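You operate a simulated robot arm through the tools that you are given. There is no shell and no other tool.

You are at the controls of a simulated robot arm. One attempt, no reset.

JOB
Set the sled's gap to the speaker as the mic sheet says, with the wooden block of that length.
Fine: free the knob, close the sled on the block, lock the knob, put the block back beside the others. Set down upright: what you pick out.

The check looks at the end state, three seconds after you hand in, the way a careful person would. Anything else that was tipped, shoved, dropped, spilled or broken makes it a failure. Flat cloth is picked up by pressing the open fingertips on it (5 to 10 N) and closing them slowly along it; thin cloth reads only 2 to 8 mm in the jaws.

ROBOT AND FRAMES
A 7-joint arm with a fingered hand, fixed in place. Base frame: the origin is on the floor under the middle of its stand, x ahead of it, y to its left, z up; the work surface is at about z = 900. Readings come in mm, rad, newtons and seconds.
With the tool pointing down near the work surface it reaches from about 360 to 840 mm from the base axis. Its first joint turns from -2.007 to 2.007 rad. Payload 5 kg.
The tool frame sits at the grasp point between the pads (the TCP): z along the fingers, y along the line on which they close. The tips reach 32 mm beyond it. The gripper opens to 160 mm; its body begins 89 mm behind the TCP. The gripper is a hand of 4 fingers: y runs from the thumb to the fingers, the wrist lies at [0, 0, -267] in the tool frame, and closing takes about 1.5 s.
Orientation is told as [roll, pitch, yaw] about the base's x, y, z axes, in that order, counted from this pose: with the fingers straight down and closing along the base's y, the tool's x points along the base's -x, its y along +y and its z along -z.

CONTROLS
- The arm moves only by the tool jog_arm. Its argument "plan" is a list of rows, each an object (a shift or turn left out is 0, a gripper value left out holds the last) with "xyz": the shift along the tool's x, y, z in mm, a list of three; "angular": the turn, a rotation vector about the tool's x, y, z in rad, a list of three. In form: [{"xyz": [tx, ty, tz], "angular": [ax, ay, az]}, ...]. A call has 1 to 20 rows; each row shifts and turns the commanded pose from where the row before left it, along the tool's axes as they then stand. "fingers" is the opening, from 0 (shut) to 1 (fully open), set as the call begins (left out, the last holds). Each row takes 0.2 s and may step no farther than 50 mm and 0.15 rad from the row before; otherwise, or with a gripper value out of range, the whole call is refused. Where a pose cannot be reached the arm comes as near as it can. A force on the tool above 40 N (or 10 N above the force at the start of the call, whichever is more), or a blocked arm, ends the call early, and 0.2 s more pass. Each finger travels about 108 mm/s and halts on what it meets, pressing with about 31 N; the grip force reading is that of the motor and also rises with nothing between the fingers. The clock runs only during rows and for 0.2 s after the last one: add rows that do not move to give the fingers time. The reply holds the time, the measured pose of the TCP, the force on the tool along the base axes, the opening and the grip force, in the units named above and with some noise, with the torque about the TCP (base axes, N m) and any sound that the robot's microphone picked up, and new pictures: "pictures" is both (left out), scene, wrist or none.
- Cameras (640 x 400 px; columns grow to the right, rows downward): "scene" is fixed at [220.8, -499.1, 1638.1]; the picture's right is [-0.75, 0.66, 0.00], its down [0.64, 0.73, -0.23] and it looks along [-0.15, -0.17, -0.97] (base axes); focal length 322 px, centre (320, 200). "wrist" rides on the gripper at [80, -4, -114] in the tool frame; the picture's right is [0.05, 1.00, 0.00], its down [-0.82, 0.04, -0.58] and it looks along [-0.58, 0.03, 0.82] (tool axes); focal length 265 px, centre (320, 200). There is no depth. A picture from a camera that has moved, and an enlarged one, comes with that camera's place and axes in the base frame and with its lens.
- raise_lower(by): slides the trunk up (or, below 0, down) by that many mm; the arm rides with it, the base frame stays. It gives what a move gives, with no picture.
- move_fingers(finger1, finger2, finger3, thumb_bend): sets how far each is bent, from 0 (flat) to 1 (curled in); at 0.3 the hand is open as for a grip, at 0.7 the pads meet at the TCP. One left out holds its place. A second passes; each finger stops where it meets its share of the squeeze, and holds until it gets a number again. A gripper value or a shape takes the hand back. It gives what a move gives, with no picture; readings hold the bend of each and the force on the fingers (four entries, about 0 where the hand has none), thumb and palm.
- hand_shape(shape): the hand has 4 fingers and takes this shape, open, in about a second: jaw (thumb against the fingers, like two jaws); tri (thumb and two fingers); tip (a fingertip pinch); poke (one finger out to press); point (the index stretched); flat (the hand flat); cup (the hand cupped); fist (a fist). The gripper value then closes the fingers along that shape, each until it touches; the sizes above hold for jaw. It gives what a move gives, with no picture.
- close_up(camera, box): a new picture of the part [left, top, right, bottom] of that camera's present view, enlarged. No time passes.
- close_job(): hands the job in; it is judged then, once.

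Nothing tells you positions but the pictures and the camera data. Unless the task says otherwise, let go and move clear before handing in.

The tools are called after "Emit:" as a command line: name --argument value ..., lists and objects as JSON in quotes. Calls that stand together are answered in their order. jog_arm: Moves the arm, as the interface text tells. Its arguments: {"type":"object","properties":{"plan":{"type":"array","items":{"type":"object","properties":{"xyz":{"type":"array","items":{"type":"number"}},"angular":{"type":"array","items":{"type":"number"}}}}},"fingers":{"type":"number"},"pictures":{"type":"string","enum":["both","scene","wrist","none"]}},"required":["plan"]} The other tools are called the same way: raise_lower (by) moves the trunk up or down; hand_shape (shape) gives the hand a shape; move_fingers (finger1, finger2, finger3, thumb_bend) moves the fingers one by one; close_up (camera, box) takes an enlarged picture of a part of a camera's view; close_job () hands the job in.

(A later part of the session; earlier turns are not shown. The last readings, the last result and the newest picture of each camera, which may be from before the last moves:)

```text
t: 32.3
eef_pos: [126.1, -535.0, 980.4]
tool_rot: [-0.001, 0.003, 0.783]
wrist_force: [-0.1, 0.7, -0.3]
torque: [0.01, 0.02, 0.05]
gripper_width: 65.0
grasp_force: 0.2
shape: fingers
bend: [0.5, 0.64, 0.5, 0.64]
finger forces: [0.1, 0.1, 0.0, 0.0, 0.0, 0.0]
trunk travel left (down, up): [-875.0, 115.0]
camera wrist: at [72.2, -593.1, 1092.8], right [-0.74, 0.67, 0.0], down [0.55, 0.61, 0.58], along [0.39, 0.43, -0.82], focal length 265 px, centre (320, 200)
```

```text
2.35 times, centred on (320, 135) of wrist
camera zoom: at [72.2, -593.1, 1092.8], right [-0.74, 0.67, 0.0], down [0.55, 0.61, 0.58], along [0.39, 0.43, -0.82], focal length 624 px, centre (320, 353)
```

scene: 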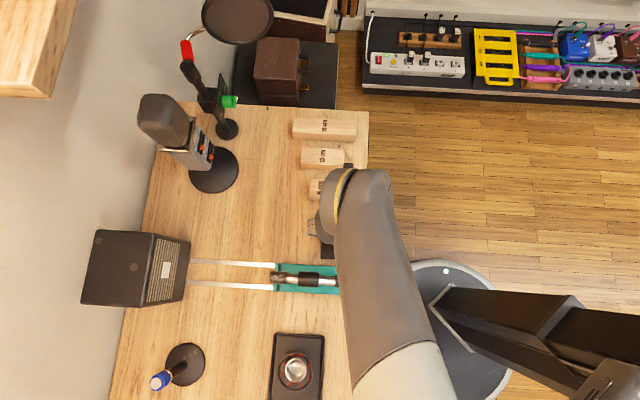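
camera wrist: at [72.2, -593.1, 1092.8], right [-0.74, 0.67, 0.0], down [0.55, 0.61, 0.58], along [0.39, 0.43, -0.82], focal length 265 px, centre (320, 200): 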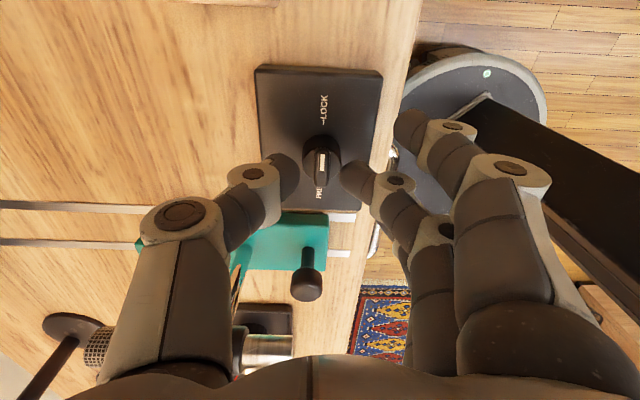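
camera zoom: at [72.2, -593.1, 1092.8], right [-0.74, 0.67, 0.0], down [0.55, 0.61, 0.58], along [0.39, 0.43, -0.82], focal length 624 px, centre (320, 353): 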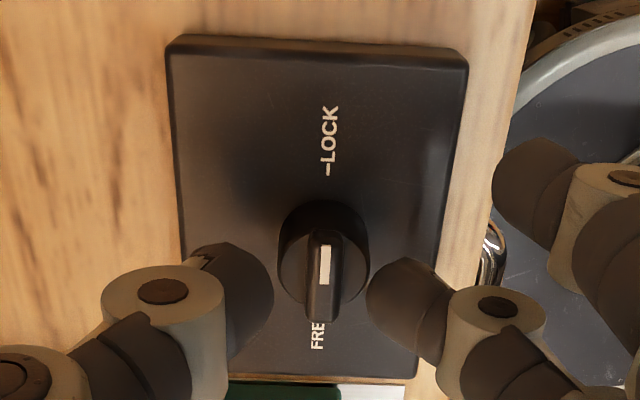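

The tips now straddle the ridge with about a 25 mm gap. I'll descend 10 mm to bring the fingertip pads to ridge height, then close gently.

Emit:
jog_arm --plan '[{"xyz": [0, 0, 5]}, {"xyz": [0, 0, 5]}, {}]' --pictures "none"

Emit:
move_fingers --finger2 0.69 --thumb_bend 0.69

Emit:
close_up --camera "wrist" --box '[220, 50, 420, 220]'

```text
t: 33.1
eef_pos: [125.2, -534.7, 969.9]
tool_rot: [0.001, 0.001, 0.784]
wrist_force: [-0.6, 0.0, 0.3]
torque: [0.03, -0.05, -0.03]
gripper_width: 65.2
grasp_force: 0.2
shape: fingers
bend: [0.5, 0.64, 0.5, 0.64]
finger forces: [0.0, 0.2, 0.0, 0.0, 0.1, 0.0]
trunk travel left (down, up): [-875.0, 115.0]
```

```text
t: 34.1
eef_pos: [125.3, -535.0, 972.2]
tool_rot: [0.0, 0.002, 0.782]
wrist_force: [-1.4, 1.1, 3.2]
torque: [0.06, 0.06, -0.02]
gripper_width: 58.5
grasp_force: 2.5
shape: fingers
bend: [0.5, 0.66, 0.5, 0.69]
finger forces: [0.0, 3.3, 0.0, 0.0, 1.6, 0.0]
trunk travel left (down, up): [-875.0, 115.0]
```

```text
2.35 times, centred on (320, 135) of wrist
camera zoom: at [71.8, -592.7, 1083.6], right [-0.74, 0.67, 0.0], down [0.55, 0.61, 0.58], along [0.39, 0.43, -0.82], focal length 624 px, centre (320, 353)
```

zoom: 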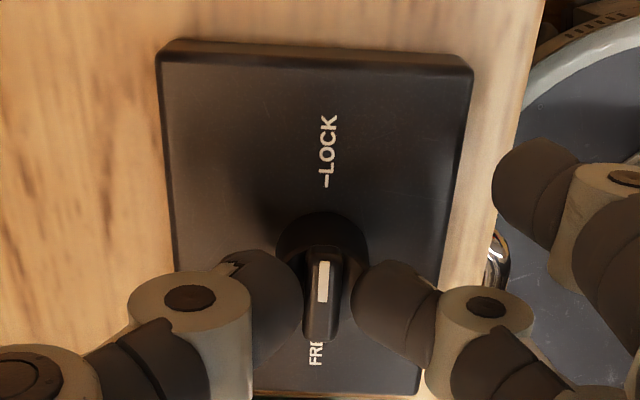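

Emit:
jog_arm --plan '[{"xyz": [0, 0, -3]}, {}]' --pictures "none"

Emit:
move_fingers --finger2 0.76 --thumb_bend 0.76

Emit:
close_up --camera "wrist" --box '[220, 50, 420, 220]'

```text
t: 34.7
eef_pos: [126.6, -534.6, 973.2]
tool_rot: [-0.001, 0.001, 0.784]
wrist_force: [0.2, 1.1, -0.3]
torque: [0.05, 0.03, -0.03]
gripper_width: 56.9
grasp_force: 0.9
shape: fingers
bend: [0.5, 0.68, 0.5, 0.69]
finger forces: [0.0, 1.3, 0.0, 0.1, 0.2, 0.0]
trunk travel left (down, up): [-875.0, 115.0]
```

```text
t: 35.7
eef_pos: [126.8, -534.2, 974.8]
tool_rot: [0.001, 0.001, 0.784]
wrist_force: [0.4, -0.8, 6.1]
torque: [0.0, -0.06, 0.01]
gripper_width: 48.5
grasp_force: 0.0
shape: fingers
bend: [0.5, 0.71, 0.5, 0.75]
finger forces: [0.1, 0.0, 0.0, 0.0, 0.1, 0.0]
trunk travel left (down, up): [-875.0, 115.0]
```

```text
2.35 times, centred on (320, 135) of wrist
camera zoom: at [72.2, -592.9, 1086.9], right [-0.74, 0.67, 0.0], down [0.55, 0.61, 0.58], along [0.39, 0.43, -0.82], focal length 624 px, centre (320, 353)
```

zoom: 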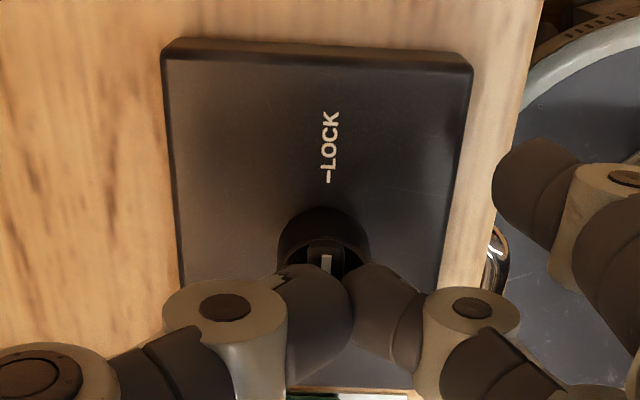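

The tips rode up over the ridge. I'll raise, reopen wider, and instead grip the knob's cylindrical body lower down.

Emit:
jog_arm --plan '[{"xyz": [0, 0, -12]}, {}]' --pictures "none"

Emit:
move_fingers --finger2 0.6 --thumb_bend 0.6

Emit:
close_up --camera "wrist" --box '[220, 50, 420, 220]'

```text
t: 36.3
eef_pos: [126.0, -532.3, 986.0]
tool_rot: [0.002, 0.001, 0.781]
wrist_force: [0.6, 0.4, 0.1]
torque: [0.03, 0.02, -0.01]
gripper_width: 48.8
grasp_force: 0.0
shape: fingers
bend: [0.5, 0.71, 0.5, 0.75]
finger forces: [0.0, 0.0, 0.0, 0.1, 0.1, 0.0]
trunk travel left (down, up): [-875.0, 115.0]
```

```text
t: 37.3
eef_pos: [125.3, -532.9, 985.6]
tool_rot: [0.0, 0.001, 0.783]
wrist_force: [0.4, -0.7, -1.1]
torque: [-0.01, 0.01, -0.02]
gripper_width: 71.5
grasp_force: 0.2
shape: fingers
bend: [0.5, 0.6, 0.5, 0.6]
finger forces: [0.1, 0.0, 0.0, 0.0, 0.1, 0.1]
trunk travel left (down, up): [-875.0, 115.0]
```

```text
2.35 times, centred on (320, 135) of wrist
camera zoom: at [72.3, -591.7, 1098.7], right [-0.74, 0.67, 0.0], down [0.55, 0.61, 0.58], along [0.39, 0.43, -0.82], focal length 624 px, centre (320, 353)
```

zoom: 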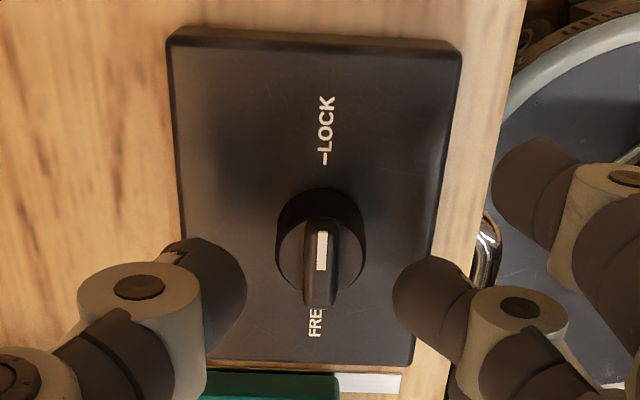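

Gap is about 40 mm and centred. Descending around the knob body and closing.

Emit:
jog_arm --plan '[{"xyz": [0, 0, 12]}, {"xyz": [0, 0, 8]}, {"xyz": [0, 0, 3]}, {}, {}]' --pictures "none"

Emit:
close_up --camera "wrist" --box '[220, 50, 420, 220]'

```text
t: 38.5
eef_pos: [126.5, -534.1, 963.0]
tool_rot: [0.0, 0.002, 0.784]
wrist_force: [0.1, 0.5, 0.5]
torque: [0.01, 0.0, 0.01]
gripper_width: 71.3
grasp_force: 0.1
shape: fingers
bend: [0.5, 0.6, 0.5, 0.6]
finger forces: [0.0, 0.0, 0.1, 0.0, 0.1, 0.0]
trunk travel left (down, up): [-875.0, 115.0]
```

```text
2.35 times, centred on (320, 135) of wrist
camera zoom: at [72.5, -592.0, 1075.5], right [-0.74, 0.67, 0.0], down [0.55, 0.61, 0.58], along [0.39, 0.43, -0.82], focal length 624 px, centre (320, 353)
```

zoom: 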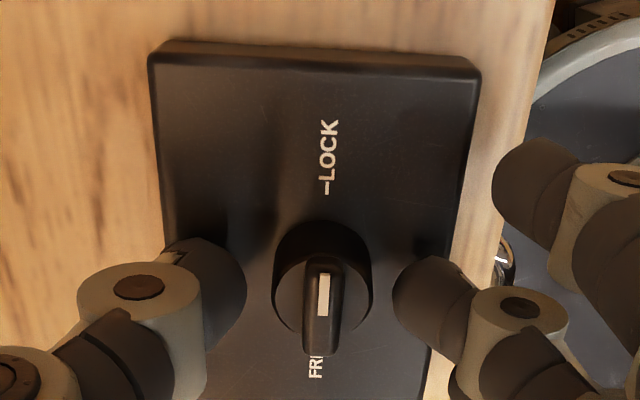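

Emit:
jog_arm --plan '[{"xyz": [0, 0, 2]}, {"xyz": [0, 0, 2]}, {}]' --pictures "none"

Emit:
move_fingers --finger2 0.64 --thumb_bend 0.64

Emit:
close_up --camera "wrist" --box '[220, 50, 420, 220]'

```text
t: 39.3
eef_pos: [126.1, -534.3, 960.0]
tool_rot: [-0.004, 0.0, 0.782]
wrist_force: [0.0, -0.5, 10.1]
torque: [-0.25, -0.31, 0.05]
gripper_width: 71.2
grasp_force: 4.6
shape: fingers
bend: [0.5, 0.6, 0.5, 0.6]
finger forces: [0.1, 0.0, 0.0, 0.0, 10.2, 0.0]
trunk travel left (down, up): [-875.0, 115.0]
```

```text
t: 40.3
eef_pos: [125.4, -533.2, 958.4]
tool_rot: [0.001, 0.001, 0.783]
wrist_force: [0.5, 1.1, -0.6]
torque: [0.01, -0.01, -0.02]
gripper_width: 65.4
grasp_force: 0.9
shape: fingers
bend: [0.5, 0.63, 0.5, 0.64]
finger forces: [0.1, 0.9, 0.0, 0.0, 0.4, 0.0]
trunk travel left (down, up): [-875.0, 115.0]
```

```text
2.35 times, centred on (320, 135) of wrist
camera zoom: at [72.3, -592.3, 1071.0], right [-0.74, 0.67, 0.0], down [0.55, 0.61, 0.58], along [0.39, 0.43, -0.82], focal length 624 px, centre (320, 353)
```

zoom: 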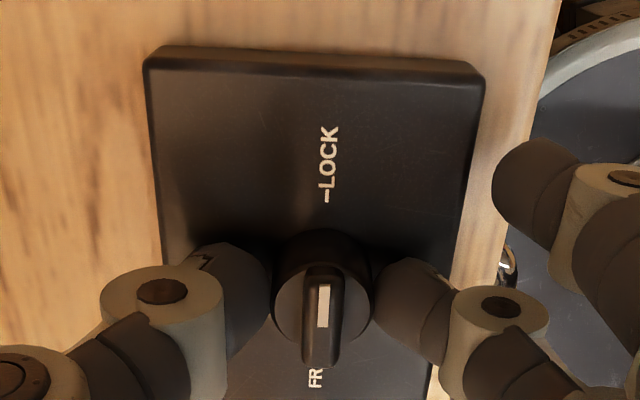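

Both fingers now touch the knob's sides. I'll squeeze more firmly, then try a small turn to find the free direction.

Emit:
move_fingers --finger2 0.72 --thumb_bend 0.72

Emit:
close_up --camera "wrist" --box '[220, 50, 420, 220]'

```text
t: 41.3
eef_pos: [127.3, -534.3, 959.2]
tool_rot: [0.0, 0.0, 0.784]
wrist_force: [1.4, -1.4, -7.4]
torque: [0.03, 0.0, 0.01]
gripper_width: 62.8
grasp_force: 9.6
shape: fingers
bend: [0.5, 0.65, 0.5, 0.67]
finger forces: [0.0, 8.4, 0.0, 0.0, 11.0, 0.1]
trunk travel left (down, up): [-875.0, 115.0]
```

```text
2.35 times, centred on (320, 135) of wrist
camera zoom: at [72.9, -592.9, 1070.6], right [-0.74, 0.67, 0.0], down [0.55, 0.61, 0.58], along [0.39, 0.43, -0.82], focal length 624 px, centre (320, 353)
```

zoom: 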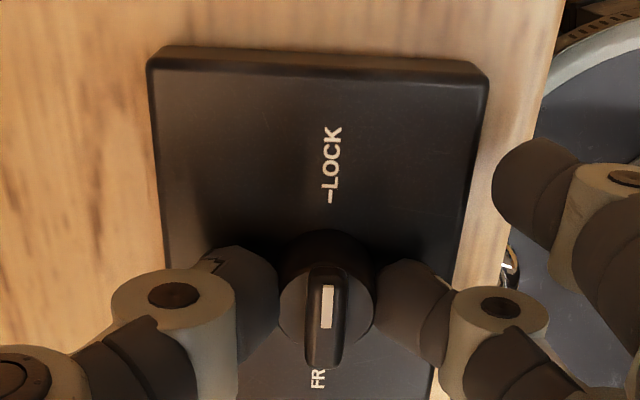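

Emit:
jog_arm --plan '[{"angular": [0, 0, 0.08]}, {"angular": [0, 0, 0.08]}, {"angular": [0, 0, 0.08]}, {}]' --pictures "none"

Emit:
close_up --camera "wrist" --box '[220, 50, 420, 220]'

```text
t: 42.3
eef_pos: [125.9, -534.1, 957.5]
tool_rot: [0.0, 0.001, 0.543]
wrist_force: [2.3, -1.8, -1.5]
torque: [0.01, 0.01, 0.12]
gripper_width: 62.1
grasp_force: 9.1
shape: fingers
bend: [0.5, 0.66, 0.5, 0.68]
finger forces: [0.0, 7.7, 0.3, 0.0, 10.3, 0.0]
trunk travel left (down, up): [-875.0, 115.0]
```

```text
2.35 times, centred on (320, 135) of wrist
camera zoom: at [59.8, -578.5, 1071.2], right [-0.56, 0.83, 0.0], down [0.68, 0.46, 0.58], along [0.48, 0.32, -0.82], focal length 624 px, centre (320, 353)
```

zoom: 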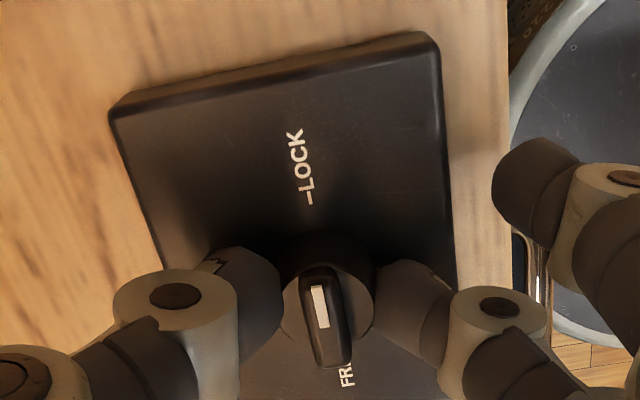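

The knob did not follow in that direction (0.12 N·m resisting). I'll try the other way.

Emit:
jog_arm --plan '[{"angular": [0, 0, -0.08]}, {"angular": [0, 0, -0.08]}, {"angular": [0, 0, -0.08]}, {"angular": [0, 0, -0.08]}, {"angular": [0, 0, -0.08]}, {"angular": [0, 0, -0.08]}, {}]' --pictures "none"

Emit:
close_up --camera "wrist" --box '[220, 50, 420, 220]'

```text
t: 43.9
eef_pos: [126.8, -535.3, 958.7]
tool_rot: [0.0, 0.001, 1.024]
wrist_force: [4.2, 0.5, -0.5]
torque: [0.03, -0.04, -0.03]
gripper_width: 62.3
grasp_force: 10.0
shape: fingers
bend: [0.5, 0.66, 0.5, 0.68]
finger forces: [0.1, 8.6, 0.1, 0.0, 11.4, 0.0]
trunk travel left (down, up): [-875.0, 115.0]
```

```text
2.35 times, centred on (320, 135) of wrist
camera zoom: at [88.8, -604.1, 1071.0], right [-0.88, 0.47, 0.0], down [0.39, 0.72, 0.58], along [0.27, 0.51, -0.82], focal length 624 px, centre (320, 353)
```

zoom: 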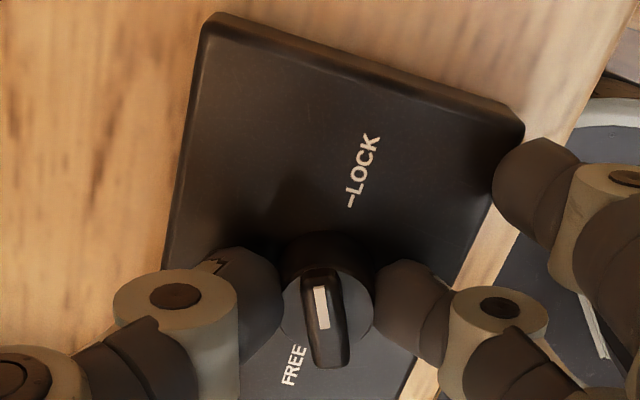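

The knob follows counter-clockwise (torque ~0). Continuing that way.

Emit:
jog_arm --plan '[{"angular": [0, 0, -0.1]}, {"angular": [0, 0, -0.1]}, {"angular": [0, 0, -0.1]}, {"angular": [0, 0, -0.1]}, {"angular": [0, 0, -0.1]}, {"angular": [0, 0, -0.1]}, {"angular": [0, 0, -0.1]}, {"angular": [0, 0, -0.1]}, {}]' --pictures "both"

Emit:
close_up --camera "wrist" --box '[220, 50, 420, 220]'

```text
t: 45.9
eef_pos: [125.9, -533.3, 958.6]
tool_rot: [0.002, 0.0, 1.827]
wrist_force: [4.9, 3.3, -0.3]
torque: [0.08, -0.11, 0.0]
gripper_width: 63.3
grasp_force: 10.2
shape: fingers
bend: [0.5, 0.66, 0.5, 0.68]
finger forces: [0.2, 7.5, 0.0, 0.0, 12.5, 0.1]
trunk travel left (down, up): [-875.0, 115.0]
camera wrist: at [151.1, -609.3, 1071.0], right [-0.95, -0.3, 0.0], down [-0.24, 0.78, 0.58], along [-0.18, 0.55, -0.82], focal length 265 px, centre (320, 200)
```

scene: 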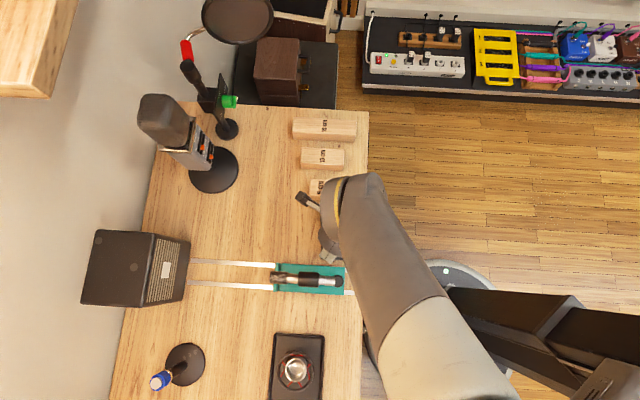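
wrist: 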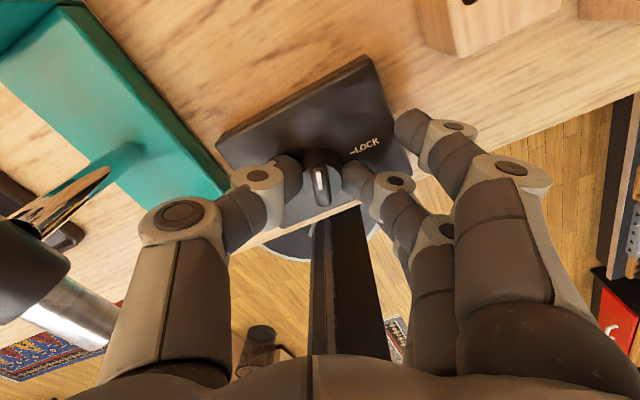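

```text
2.35 times, centred on (320, 135) of wrist
camera zoom: at [151.1, -609.3, 1071.0], right [-0.95, -0.3, 0.0], down [-0.24, 0.78, 0.58], along [-0.18, 0.55, -0.82], focal length 624 px, centre (320, 353)
```

zoom: 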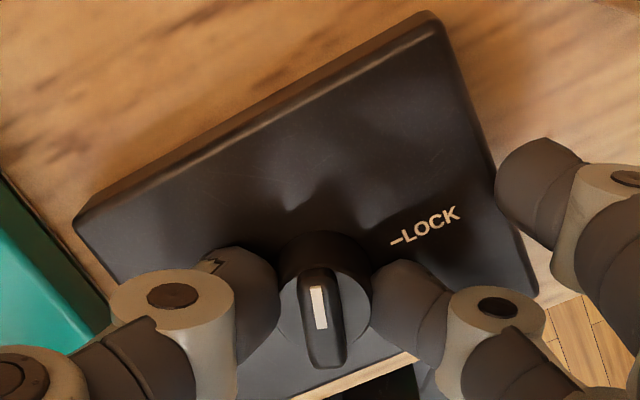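

The knob has turned about 73°. I'll release, lift, rotate back, and regrasp for the rest.

Emit:
move_fingers --finger2 0.62 --thumb_bend 0.63

Emit:
jog_arm --plan '[{"xyz": [0, 0, -10]}, {"xyz": [0, 0, -15]}, {"xyz": [0, 0, -10]}, {}]' --pictures "none"

Emit:
close_up --camera "wrist" --box '[220, 50, 420, 220]'

```text
t: 46.9
eef_pos: [126.1, -533.6, 958.2]
tool_rot: [0.003, -0.001, 1.825]
wrist_force: [-1.3, -0.6, 1.7]
torque: [0.0, -0.03, 0.02]
gripper_width: 66.4
grasp_force: 0.8
shape: fingers
bend: [0.5, 0.62, 0.5, 0.63]
finger forces: [0.0, 0.0, 0.0, 0.0, 1.6, 0.1]
trunk travel left (down, up): [-875.0, 115.0]
```

```text
t: 47.9
eef_pos: [127.1, -534.8, 994.6]
tool_rot: [0.002, 0.002, 1.821]
wrist_force: [-0.3, -1.1, -0.4]
torque: [0.01, 0.02, 0.01]
gripper_width: 66.5
grasp_force: 0.1
shape: fingers
bend: [0.5, 0.62, 0.5, 0.63]
finger forces: [0.1, 0.0, 0.1, 0.0, 0.1, 0.0]
trunk travel left (down, up): [-875.0, 115.0]
```

```text
2.35 times, centred on (320, 135) of wrist
camera zoom: at [150.7, -609.9, 1106.9], right [-0.95, -0.3, 0.0], down [-0.24, 0.78, 0.58], along [-0.17, 0.55, -0.82], focal length 624 px, centre (320, 353)
```

zoom: 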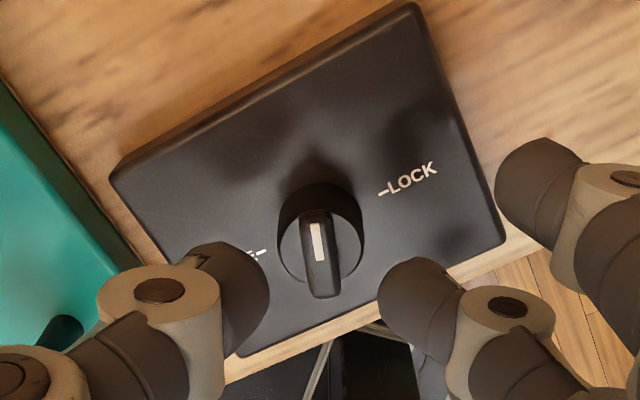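

Emit:
jog_arm --plan '[{"angular": [0, 0, 0.144]}, {"angular": [0, 0, 0.144]}, {"angular": [0, 0, 0.144]}, {"angular": [0, 0, 0.144]}, {"angular": [0, 0, 0.144]}, {"angular": [0, 0, 0.144]}, {"angular": [0, 0, 0.144]}, {"angular": [0, 0, 0.144]}, {"angular": [0, 0, 0.144]}, {"angular": [0, 0, 0.144]}, {"angular": [0, 0, 0.144]}, {"angular": [0, 0, 0.144]}, {}, {}]' --pictures "none"

Emit:
move_fingers --finger2 0.61 --thumb_bend 0.61

Emit:
close_up --camera "wrist" --box '[220, 50, 420, 220]'

```text
t: 50.9
eef_pos: [126.5, -534.2, 993.3]
tool_rot: [-0.002, 0.001, 0.093]
wrist_force: [0.0, -0.9, -0.3]
torque: [-0.02, 0.01, 0.0]
gripper_width: 66.5
grasp_force: 0.0
shape: fingers
bend: [0.5, 0.62, 0.5, 0.63]
finger forces: [0.0, 0.0, 0.0, 0.1, 0.0, 0.0]
trunk travel left (down, up): [-875.0, 115.0]
```

```text
t: 51.9
eef_pos: [126.9, -534.0, 994.4]
tool_rot: [-0.001, 0.004, 0.097]
wrist_force: [0.5, 0.8, 0.3]
torque: [0.01, -0.01, 0.0]
gripper_width: 70.1
grasp_force: 0.1
shape: fingers
bend: [0.5, 0.61, 0.5, 0.61]
finger forces: [0.1, 0.0, 0.0, 0.0, 0.1, 0.0]
trunk travel left (down, up): [-875.0, 115.0]
```

```text
2.35 times, centred on (320, 135) of wrist
camera zoom: at [46.9, -544.6, 1106.5], right [-0.15, 0.99, 0.0], down [0.81, 0.12, 0.58], along [0.57, 0.08, -0.82], focal length 624 px, centre (320, 353)
```

zoom: 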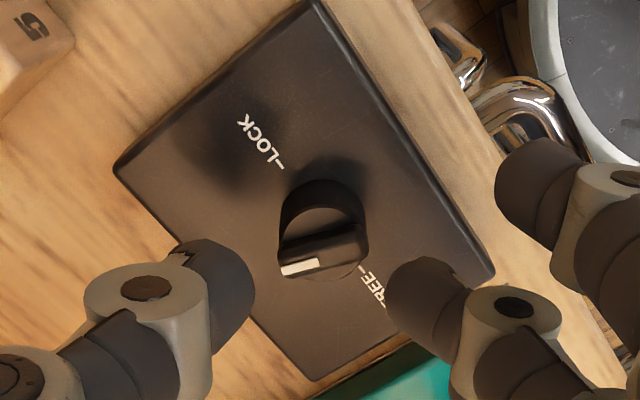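

Emit:
jog_arm --plan '[{"xyz": [0, 0, 15]}, {"xyz": [0, 0, 10]}, {"xyz": [0, 0, 6.5]}, {}, {}]' --pictures "none"

Emit:
move_fingers --finger2 0.625 --thumb_bend 0.63

Emit:
jog_arm --plan '[{"xyz": [0, 0, 2]}, {"xyz": [0, 0, 2]}, {}]' --pictures "none"

Emit:
move_fingers --finger2 0.72 --thumb_bend 0.72

Emit:
close_up --camera "wrist" --box '[220, 50, 420, 220]'

```text
t: 53.1
eef_pos: [126.7, -533.1, 961.5]
tool_rot: [-0.002, 0.001, 0.096]
wrist_force: [-0.5, 0.0, -0.4]
torque: [-0.02, -0.05, -0.04]
gripper_width: 70.1
grasp_force: 0.1
shape: fingers
bend: [0.5, 0.61, 0.5, 0.61]
finger forces: [0.0, 0.0, 0.0, 0.1, 0.0, 0.0]
trunk travel left (down, up): [-875.0, 115.0]
```

```text
t: 54.1
eef_pos: [125.8, -533.6, 960.3]
tool_rot: [-0.001, 0.002, 0.096]
wrist_force: [0.9, 0.1, 0.0]
torque: [-0.04, 0.02, 0.01]
gripper_width: 67.6
grasp_force: 0.1
shape: fingers
bend: [0.5, 0.62, 0.5, 0.63]
finger forces: [0.1, 0.1, 0.1, 0.0, 0.1, 0.0]
trunk travel left (down, up): [-875.0, 115.0]
```

```text
t: 54.9
eef_pos: [127.2, -533.2, 960.2]
tool_rot: [-0.004, -0.001, 0.095]
wrist_force: [3.4, -1.4, 26.5]
torque: [1.4, -0.61, -0.19]
gripper_width: 67.3
grasp_force: 12.5
shape: fingers
bend: [0.5, 0.62, 0.53, 0.63]
finger forces: [0.1, 0.0, 26.1, 0.0, 0.1, 0.1]
trunk travel left (down, up): [-875.0, 115.0]
```

```text
t: 55.9
eef_pos: [127.0, -534.3, 958.4]
tool_rot: [-0.004, 0.0, 0.096]
wrist_force: [5.7, -7.9, 36.5]
torque: [2.19, -1.01, -0.25]
gripper_width: 64.1
grasp_force: 31.6
shape: fingers
bend: [0.5, 0.65, 0.56, 0.67]
finger forces: [0.0, 7.5, 41.6, 0.2, 14.2, 0.0]
trunk travel left (down, up): [-875.0, 115.0]
```

```text
2.35 times, centred on (320, 135) of wrist
camera zoom: at [46.8, -543.9, 1071.8], right [-0.15, 0.99, 0.0], down [0.81, 0.12, 0.58], along [0.57, 0.08, -0.82], focal length 624 px, centre (320, 353)
```

zoom: 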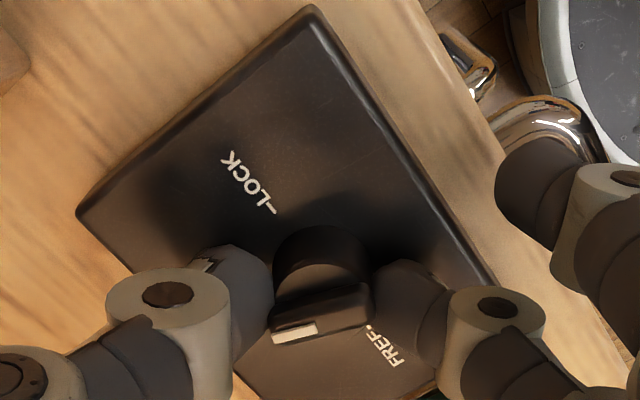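

An outer finger is pressing on the lock box. I'll lift slightly and curl the outer fingers out of the way.

Emit:
jog_arm --plan '[{"xyz": [0, 0, -3]}, {"xyz": [0, 0, -1]}, {}]' --pictures "none"

Emit:
move_fingers --finger1 0.62 --finger3 0.64

Emit:
close_up --camera "wrist" --box '[200, 50, 440, 250]'

```text
t: 56.7
eef_pos: [126.7, -531.8, 958.8]
tool_rot: [0.004, 0.001, 0.096]
wrist_force: [3.9, -5.6, 2.4]
torque: [0.54, -0.43, -0.17]
gripper_width: 64.7
grasp_force: 16.6
shape: fingers
bend: [0.5, 0.65, 0.52, 0.67]
finger forces: [0.0, 8.2, 12.1, 0.1, 12.9, 0.0]
trunk travel left (down, up): [-875.0, 115.0]
```

```text
t: 57.7
eef_pos: [126.2, -535.1, 959.9]
tool_rot: [0.002, 0.003, 0.096]
wrist_force: [1.6, -1.5, -12.7]
torque: [-0.07, -0.05, 0.0]
gripper_width: 42.6
grasp_force: 10.1
shape: fingers
bend: [0.62, 0.64, 0.64, 0.67]
finger forces: [0.0, 9.5, 0.1, 0.0, 10.5, 0.0]
trunk travel left (down, up): [-875.0, 115.0]
```

```text
2.00 times, centred on (320, 150) of wrist
camera zoom: at [46.9, -545.2, 1073.2], right [-0.15, 0.99, 0.0], down [0.81, 0.12, 0.58], along [0.57, 0.09, -0.82], focal length 531 px, centre (320, 300)
```

zoom: 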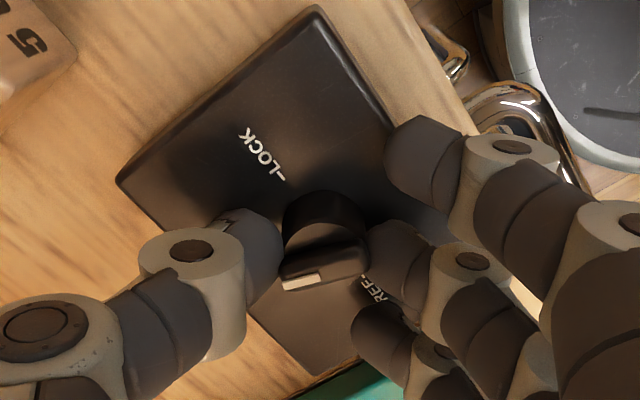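

Emit:
jog_arm --plan '[{"xyz": [0, 0, 2]}, {"angular": [0, 0, -0.1]}, {"angular": [0, 0, -0.1]}, {"angular": [0, 0, -0.1]}, {"angular": [0, 0, -0.1]}, {"angular": [0, 0, -0.1]}, {"angular": [0, 0, -0.1]}, {"angular": [0, 0, -0.1]}, {"angular": [0, 0, -0.1]}, {"angular": [0, 0, -0.1]}, {"angular": [0, 0, -0.1]}, {"angular": [0, 0, -0.1]}, {"angular": [0, 0, -0.1]}, {"angular": [0, 0, -0.1]}, {}]' --pictures "scene"

Emit:
close_up --camera "wrist" --box '[200, 50, 440, 250]'

```text
t: 60.9
eef_pos: [127.5, -532.7, 960.2]
tool_rot: [0.002, 0.0, 1.395]
wrist_force: [5.9, 3.3, -8.8]
torque: [0.09, -0.11, 0.01]
gripper_width: 42.5
grasp_force: 10.9
shape: fingers
bend: [0.62, 0.65, 0.64, 0.67]
finger forces: [0.0, 8.0, 0.1, 0.0, 13.7, 0.1]
trunk travel left (down, up): [-875.0, 115.0]
```

scene: 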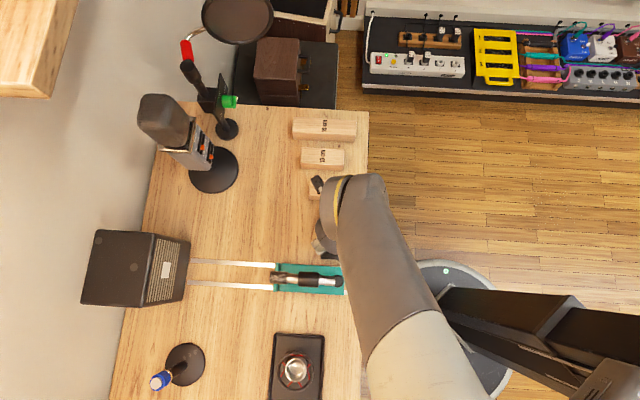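

```text
2.00 times, centred on (320, 150) of wrist
camera zoom: at [117.4, -612.6, 1072.6], right [-0.99, 0.12, 0.0], down [0.1, 0.81, 0.58], along [0.07, 0.57, -0.82], focal length 531 px, centre (320, 300)
```

zoom: 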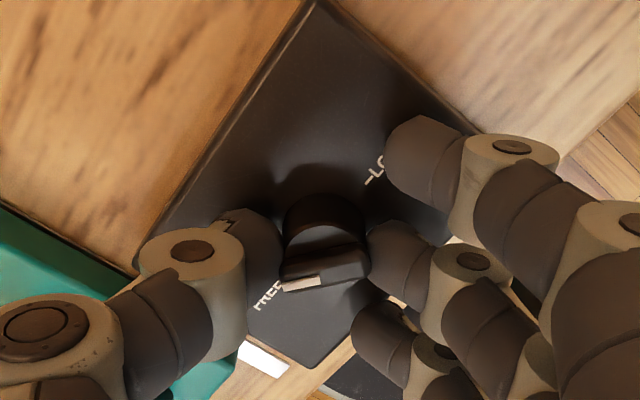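

Emit:
jog_arm --plan '[{"angular": [0, 0, -0.09]}, {"angular": [0, 0, -0.09]}, {"angular": [0, 0, -0.09]}, {"angular": [0, 0, -0.09]}, {"angular": [0, 0, -0.09]}, {"angular": [0, 0, -0.09]}, {}]' --pictures "none"

Emit:
close_up --camera "wrist" --box '[200, 50, 440, 250]'

```text
t: 62.5
eef_pos: [125.9, -534.3, 960.3]
tool_rot: [0.001, 0.001, 1.939]
wrist_force: [6.7, 3.3, -8.4]
torque: [0.03, -0.14, -0.04]
gripper_width: 43.1
grasp_force: 10.3
shape: fingers
bend: [0.62, 0.65, 0.64, 0.67]
finger forces: [0.1, 6.5, 0.1, 0.0, 14.3, 0.0]
trunk travel left (down, up): [-875.0, 115.0]
```

```text
2.00 times, centred on (320, 150) of wrist
camera zoom: at [159.4, -606.5, 1072.7], right [-0.91, -0.41, 0.0], down [-0.33, 0.75, 0.58], along [-0.24, 0.53, -0.82], focal length 531 px, centre (320, 300)
```

zoom: 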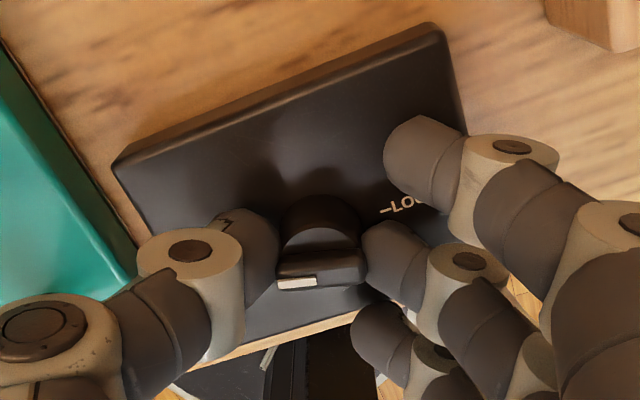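

Emit:
jog_arm --plan '[{"angular": [0, 0, -0.08]}, {"angular": [0, 0, -0.08]}, {}]' --pictures "none"

Emit:
close_up --camera "wrist" --box '[200, 50, 440, 250]'

```text
t: 63.3
eef_pos: [127.3, -534.2, 959.9]
tool_rot: [0.003, -0.001, 2.096]
wrist_force: [7.1, 3.1, -6.9]
torque: [0.07, -0.11, -0.02]
gripper_width: 42.9
grasp_force: 9.8
shape: fingers
bend: [0.62, 0.65, 0.64, 0.67]
finger forces: [0.0, 6.8, 0.1, 0.0, 13.2, 0.0]
trunk travel left (down, up): [-875.0, 115.0]
```

```text
2.00 times, centred on (320, 150) of wrist
camera zoom: at [170.6, -600.2, 1072.5], right [-0.84, -0.55, 0.0], down [-0.44, 0.68, 0.58], along [-0.32, 0.48, -0.82], focal length 531 px, centre (320, 300)
```

zoom: 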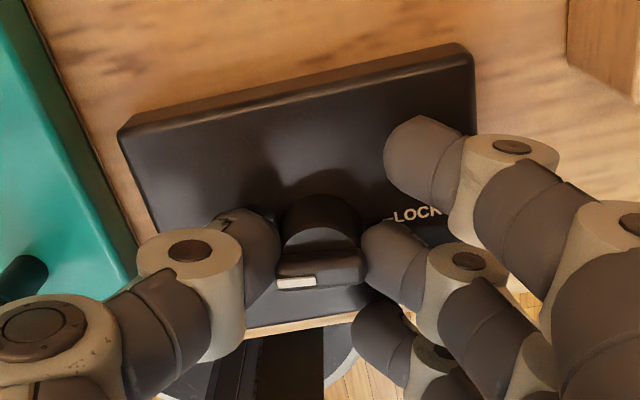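

Emit:
move_fingers --finger2 0.62 --thumb_bend 0.63

Emit:
jog_arm --plan '[{"xyz": [0, 0, -10]}, {"xyz": [0, 0, -15]}, {"xyz": [0, 0, -15]}, {"xyz": [0, 0, -20]}, {}]' --pictures "both"

Emit:
close_up --camera "wrist" --box '[200, 0, 440, 200]'

```text
t: 64.3
eef_pos: [127.0, -534.2, 959.9]
tool_rot: [0.002, -0.001, 2.095]
wrist_force: [0.5, -0.2, 0.1]
torque: [-0.01, -0.04, -0.02]
gripper_width: 45.6
grasp_force: 0.0
shape: fingers
bend: [0.62, 0.62, 0.64, 0.63]
finger forces: [0.0, 0.0, 0.1, 0.0, 0.2, 0.0]
trunk travel left (down, up): [-875.0, 115.0]
```

```text
t: 65.5
eef_pos: [126.2, -534.6, 1021.7]
tool_rot: [0.002, 0.0, 2.096]
wrist_force: [0.5, -0.8, 0.2]
torque: [0.02, 0.01, 0.01]
gripper_width: 45.5
grasp_force: 0.0
shape: fingers
bend: [0.62, 0.62, 0.64, 0.63]
finger forces: [0.0, 0.0, 0.0, 0.0, 0.0, 0.1]
trunk travel left (down, up): [-875.0, 115.0]
camera wrist: at [170.6, -600.0, 1133.7], right [-0.84, -0.55, 0.0], down [-0.44, 0.68, 0.58], along [-0.32, 0.48, -0.82], focal length 265 px, centre (320, 200)
```

scene: 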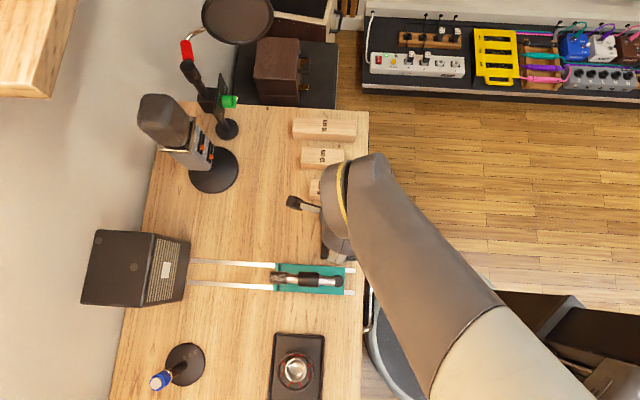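
wrist: 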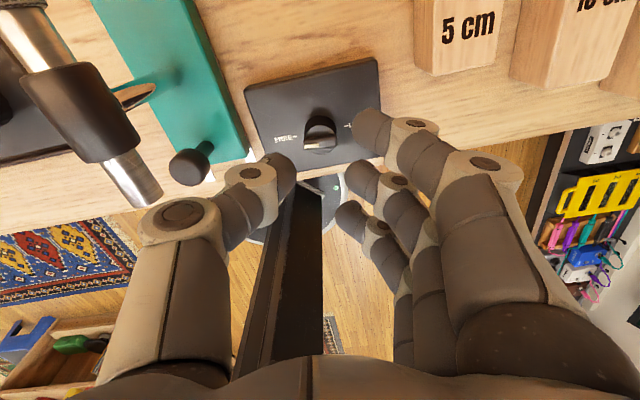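

```text
2.00 times, centred on (320, 100) of wrist
camera zoom: at [170.6, -600.0, 1133.7], right [-0.84, -0.55, 0.0], down [-0.44, 0.68, 0.58], along [-0.32, 0.48, -0.82], focal length 531 px, centre (320, 400)
```

zoom: 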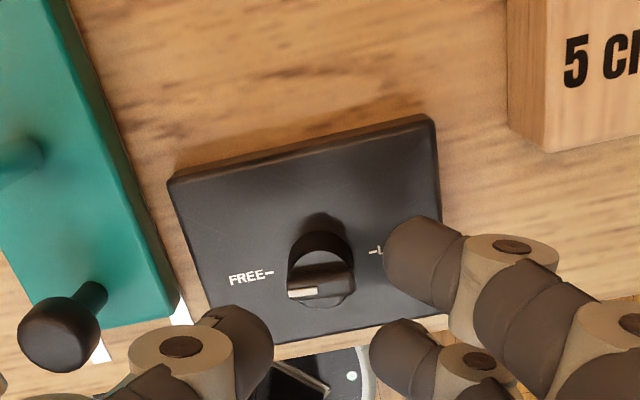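

Emit:
close_up --camera "wrist" --box '[260, 80, 400, 180]'

```text
4.00 times, centred on (330, 130) of wrist
camera zoom: at [170.6, -600.0, 1133.7], right [-0.84, -0.55, 0.0], down [-0.44, 0.68, 0.58], along [-0.32, 0.48, -0.82], focal length 1062 px, centre (280, 480)
```

zoom: 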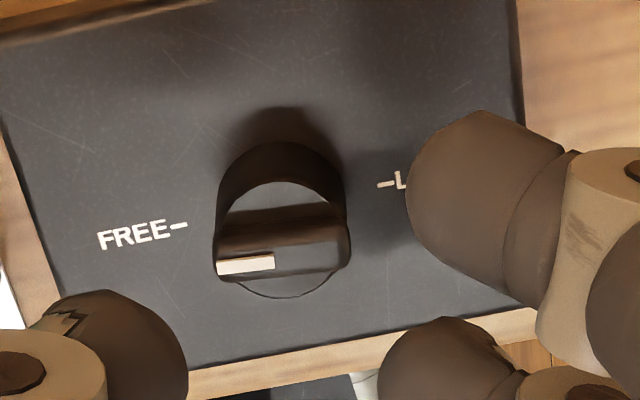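

The pointer is about 5° short of FREE. I'll regrasp and nudge it to its stop.

Emit:
move_fingers --finger2 0.61 --thumb_bend 0.61

Emit:
jog_arm --plan '[{"angular": [0, 0, 0.125]}, {"angular": [0, 0, 0.125]}, {"angular": [0, 0, 0.125]}, {"angular": [0, 0, 0.125]}, {"xyz": [0, 0, 25]}, {"xyz": [0, 0, 20]}, {"xyz": [0, 0, 10]}, {"xyz": [0, 0, 4.5]}, {}, {}]' --pictures "none"

Emit:
move_fingers --finger2 0.63 --thumb_bend 0.635

Emit:
jog_arm --plan '[{"xyz": [0, 0, 1]}, {"xyz": [0, 0, 1]}, {}]' --pictures "none"

Emit:
close_up --camera "wrist" --box '[200, 50, 440, 250]'

```text
t: 66.5
eef_pos: [126.0, -533.6, 1020.5]
tool_rot: [0.001, -0.001, 2.096]
wrist_force: [-0.2, 0.1, -0.5]
torque: [-0.01, 0.02, -0.01]
gripper_width: 48.0
grasp_force: 0.0
shape: fingers
bend: [0.62, 0.61, 0.64, 0.61]
finger forces: [0.1, 0.0, 0.0, 0.0, 0.0, 0.1]
trunk travel left (down, up): [-875.0, 115.0]
```

```text
t: 68.7
eef_pos: [127.6, -534.3, 960.5]
tool_rot: [0.002, 0.001, 1.596]
wrist_force: [0.9, -0.3, 0.6]
torque: [0.0, -0.03, 0.0]
gripper_width: 48.3
grasp_force: 0.1
shape: fingers
bend: [0.62, 0.61, 0.64, 0.61]
finger forces: [0.0, 0.0, 0.0, 0.0, 0.0, 0.1]
trunk travel left (down, up): [-875.0, 115.0]
```

```text
t: 69.7
eef_pos: [127.6, -533.2, 960.6]
tool_rot: [0.002, 0.0, 1.594]
wrist_force: [-0.3, -0.7, -0.8]
torque: [0.05, -0.03, 0.01]
gripper_width: 45.5
grasp_force: 0.0
shape: fingers
bend: [0.62, 0.63, 0.64, 0.63]
finger forces: [0.1, 0.1, 0.0, 0.0, 0.0, 0.0]
trunk travel left (down, up): [-875.0, 115.0]
```

```text
t: 70.5
eef_pos: [127.1, -534.4, 959.2]
tool_rot: [0.002, 0.0, 1.595]
wrist_force: [0.7, 0.3, 1.2]
torque: [-0.01, -0.09, 0.04]
gripper_width: 45.6
grasp_force: 0.6
shape: fingers
bend: [0.62, 0.63, 0.64, 0.63]
finger forces: [0.2, 0.0, 0.0, 0.0, 2.2, 0.0]
trunk travel left (down, up): [-875.0, 115.0]
```

```text
2.00 times, centred on (320, 150) of wrist
camera zoom: at [132.9, -613.2, 1071.2], right [-1.0, -0.08, 0.0], down [-0.06, 0.81, 0.58], along [-0.04, 0.58, -0.82], focal length 531 px, centre (320, 300)
```

zoom: 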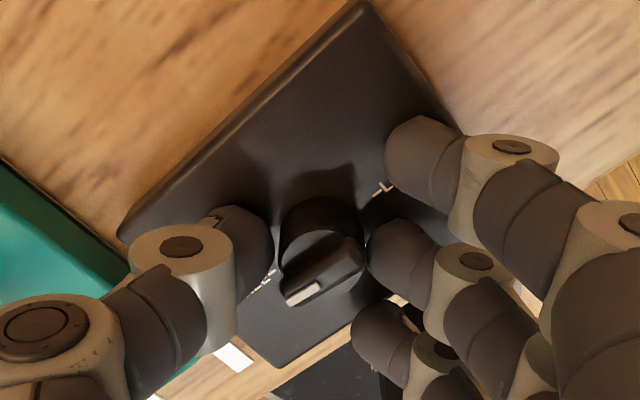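

Emit:
move_fingers --finger2 0.72 --thumb_bend 0.72

Emit:
jog_arm --plan '[{"angular": [0, 0, -0.06]}, {"angular": [0, 0, -0.06]}, {"angular": [0, 0, -0.06]}, {}]' --pictures "none"

Emit:
jog_arm --plan '[{"angular": [0, 0, -0.06]}, {"angular": [0, 0, -0.06]}, {}]' --pictures "none"

Emit:
close_up --camera "wrist" --box '[200, 50, 440, 250]'

```text
t: 71.5
eef_pos: [127.2, -533.3, 958.2]
tool_rot: [0.001, 0.0, 1.596]
wrist_force: [1.5, -0.5, -2.5]
torque: [-0.17, 0.1, -0.04]
gripper_width: 41.9
grasp_force: 11.8
shape: fingers
bend: [0.62, 0.65, 0.64, 0.67]
finger forces: [4.4, 7.9, 0.1, 0.0, 10.9, 0.1]
trunk travel left (down, up): [-875.0, 115.0]
```

```text
t: 72.5
eef_pos: [126.9, -534.2, 958.1]
tool_rot: [0.001, 0.0, 1.777]
wrist_force: [2.5, -1.0, -3.6]
torque: [-0.15, 0.09, -0.29]
gripper_width: 41.8
grasp_force: 12.6
shape: fingers
bend: [0.62, 0.66, 0.64, 0.67]
finger forces: [3.8, 8.4, 0.0, 0.0, 12.9, 0.0]
trunk travel left (down, up): [-875.0, 115.0]
```

```text
t: 73.3
eef_pos: [127.2, -534.9, 957.9]
tool_rot: [0.003, 0.001, 1.897]
wrist_force: [6.1, -7.4, -5.6]
torque: [-0.26, 0.01, -0.32]
gripper_width: 42.0
grasp_force: 13.6
shape: fingers
bend: [0.62, 0.66, 0.64, 0.67]
finger forces: [1.9, 8.6, 0.0, 0.1, 17.5, 0.0]
trunk travel left (down, up): [-875.0, 115.0]
```

```text
2.00 times, centred on (320, 150) of wrist
camera zoom: at [156.9, -608.6, 1071.0], right [-0.93, -0.37, 0.0], down [-0.3, 0.76, 0.58], along [-0.21, 0.54, -0.82], focal length 531 px, centre (320, 300)
```

zoom: 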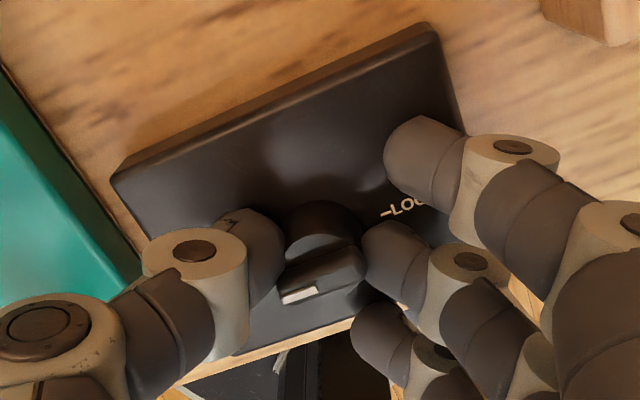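

The torque rose to 0.3 N·m, so the knob is at its FREE stop. Releasing and lifting to verify.

Emit:
move_fingers --finger2 0.62 --thumb_bend 0.63

Emit:
jog_arm --plan '[{"xyz": [0, 0, -10]}, {"xyz": [0, 0, -20]}, {"xyz": [0, 0, -30]}, {"xyz": [0, 0, -30]}, {}]' --pictures "none"

Emit:
close_up --camera "wrist" --box '[250, 60, 400, 170]'

```text
t: 74.3
eef_pos: [126.3, -532.4, 959.2]
tool_rot: [0.001, 0.0, 1.897]
wrist_force: [-0.2, -1.2, 0.1]
torque: [-0.01, -0.03, 0.04]
gripper_width: 44.9
grasp_force: 0.2
shape: fingers
bend: [0.62, 0.62, 0.64, 0.63]
finger forces: [0.1, 0.0, 0.0, 0.0, 0.5, 0.0]
trunk travel left (down, up): [-875.0, 115.0]
```

```text
t: 75.5
eef_pos: [128.8, -532.5, 1049.1]
tool_rot: [0.001, 0.0, 1.896]
wrist_force: [-0.2, -0.7, -0.1]
torque: [0.03, 0.03, -0.02]
gripper_width: 44.9
grasp_force: 0.1
shape: fingers
bend: [0.62, 0.62, 0.64, 0.63]
finger forces: [0.1, 0.1, 0.1, 0.0, 0.0, 0.0]
trunk travel left (down, up): [-875.0, 115.0]
```

```text
3.64 times, centred on (325, 115) of wrist
camera zoom: at [156.7, -607.3, 1160.8], right [-0.93, -0.37, 0.0], down [-0.3, 0.76, 0.58], along [-0.21, 0.54, -0.82], focal length 965 px, centre (302, 509)
```

zoom: 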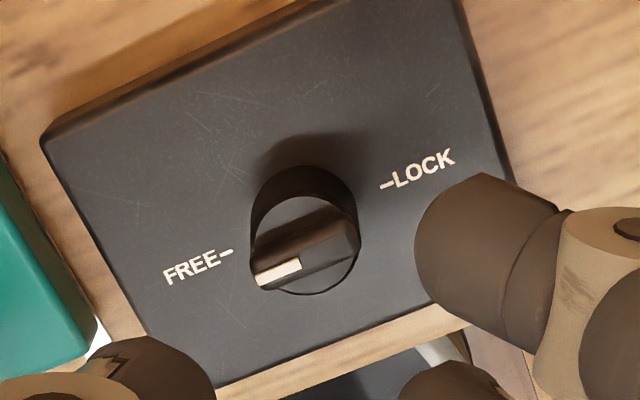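

The knob is at FREE. Next is the 15 cm block: I'll raise, turn to yaw -45°, take the jaw shape, and move above the block.

Emit:
jog_arm --plan '[{"xyz": [0, 0, -45]}, {"xyz": [0, 0, -35]}, {"angular": [0, 0, 0.149]}, {"angular": [0, 0, 0.149]}, {"angular": [0, 0, 0.149]}, {"angular": [0, 0, 0.149]}, {"angular": [0, 0, 0.149]}, {"angular": [0, 0, 0.149]}, {"angular": [0, 0, 0.149]}, {"angular": [0, 0, 0.149]}, {"angular": [0, 0, 0.149]}, {"angular": [0, 0, 0.149]}, {"angular": [0, 0, 0.149]}, {"angular": [0, 0, 0.149]}, {"angular": [0, 0, 0.149]}, {"angular": [0, 0, 0.149]}, {"angular": [0, 0, 0.149]}, {"angular": [0, 0, 0.149]}, {"angular": [0, 0, 0.149]}, {"angular": [0, 0, 0.149]}]' --pictures "none"

Emit:
hand_shape --shape "jaw"

Emit:
jog_arm --plan '[{"xyz": [-9, -42, 0]}, {"xyz": [-9, -42, 0]}, {"xyz": [-9, -42, 0]}, {"xyz": [-9, -42, 0]}, {"xyz": [-9, -43, 0]}, {"xyz": [-8, -43, 0]}, {}, {}]' --fingers 0.42 --pictures "both"

```text
t: 79.7
eef_pos: [127.1, -535.5, 1128.5]
tool_rot: [-0.001, 0.0, -0.79]
wrist_force: [0.4, 1.1, -0.5]
torque: [0.02, -0.01, -0.02]
gripper_width: 44.8
grasp_force: 0.1
shape: fingers
bend: [0.62, 0.62, 0.64, 0.63]
finger forces: [0.0, 0.0, 0.0, 0.0, 0.0, 0.0]
trunk travel left (down, up): [-875.0, 115.0]
```

```text
t: 80.6
eef_pos: [126.6, -534.4, 1129.2]
tool_rot: [-0.002, -0.001, -0.786]
wrist_force: [0.3, 1.0, -0.2]
torque: [0.0, -0.01, 0.02]
gripper_width: 160.0
grasp_force: 0.0
shape: jaw
bend: [0.3, 0.3, 0.3, 0.3]
finger forces: [0.0, 0.0, 0.1, 0.1, 0.0, 0.1]
trunk travel left (down, up): [-875.0, 115.0]
```

```text
t: 82.4
eef_pos: [-16.0, -753.3, 1126.7]
tool_rot: [0.002, 0.0, -0.788]
wrist_force: [-0.8, 1.0, -0.2]
torque: [0.03, -0.02, -0.01]
gripper_width: 67.7
grasp_force: 0.1
shape: jaw
bend: [0.73, 0.73, 0.73, 0.7]
finger forces: [0.1, 0.0, 0.0, 0.0, 0.0, 0.1]
trunk travel left (down, up): [-875.0, 115.0]
camera wrist: at [-76.8, -698.0, 1239.6], right [0.67, 0.74, 0.0], down [0.61, -0.55, 0.58], along [0.43, -0.39, -0.82], focal length 265 px, centre (320, 200)
```

scene: 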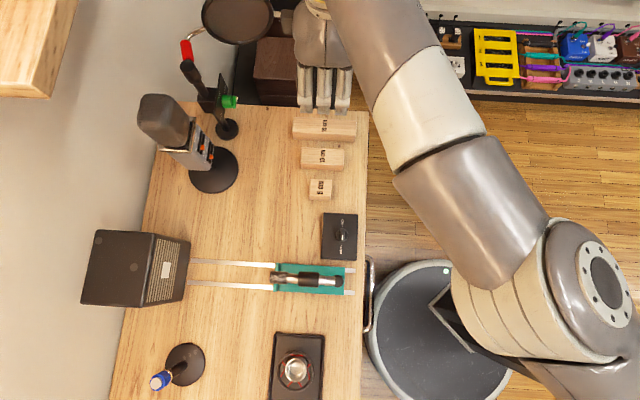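
wrist: 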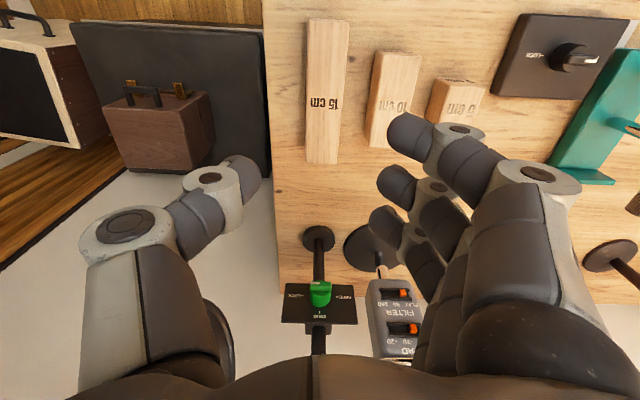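

Emit:
close_up --camera "wrist" --box '[280, 0, 440, 180]'

```text
2.22 times, centred on (360, 90) of wrist
camera zoom: at [-76.8, -698.0, 1239.6], right [0.67, 0.74, 0.0], down [0.61, -0.55, 0.58], along [0.43, -0.39, -0.82], focal length 590 px, centre (231, 444)
```

zoom: 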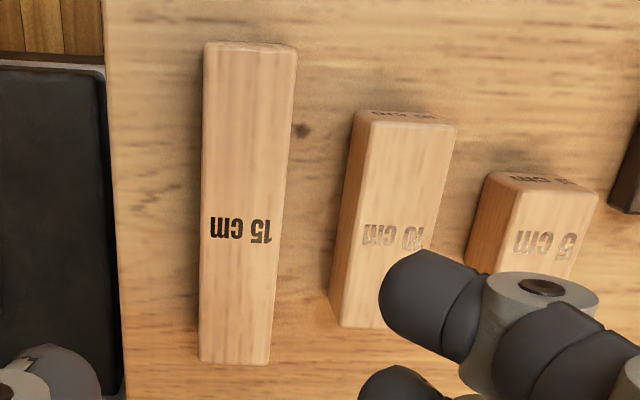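

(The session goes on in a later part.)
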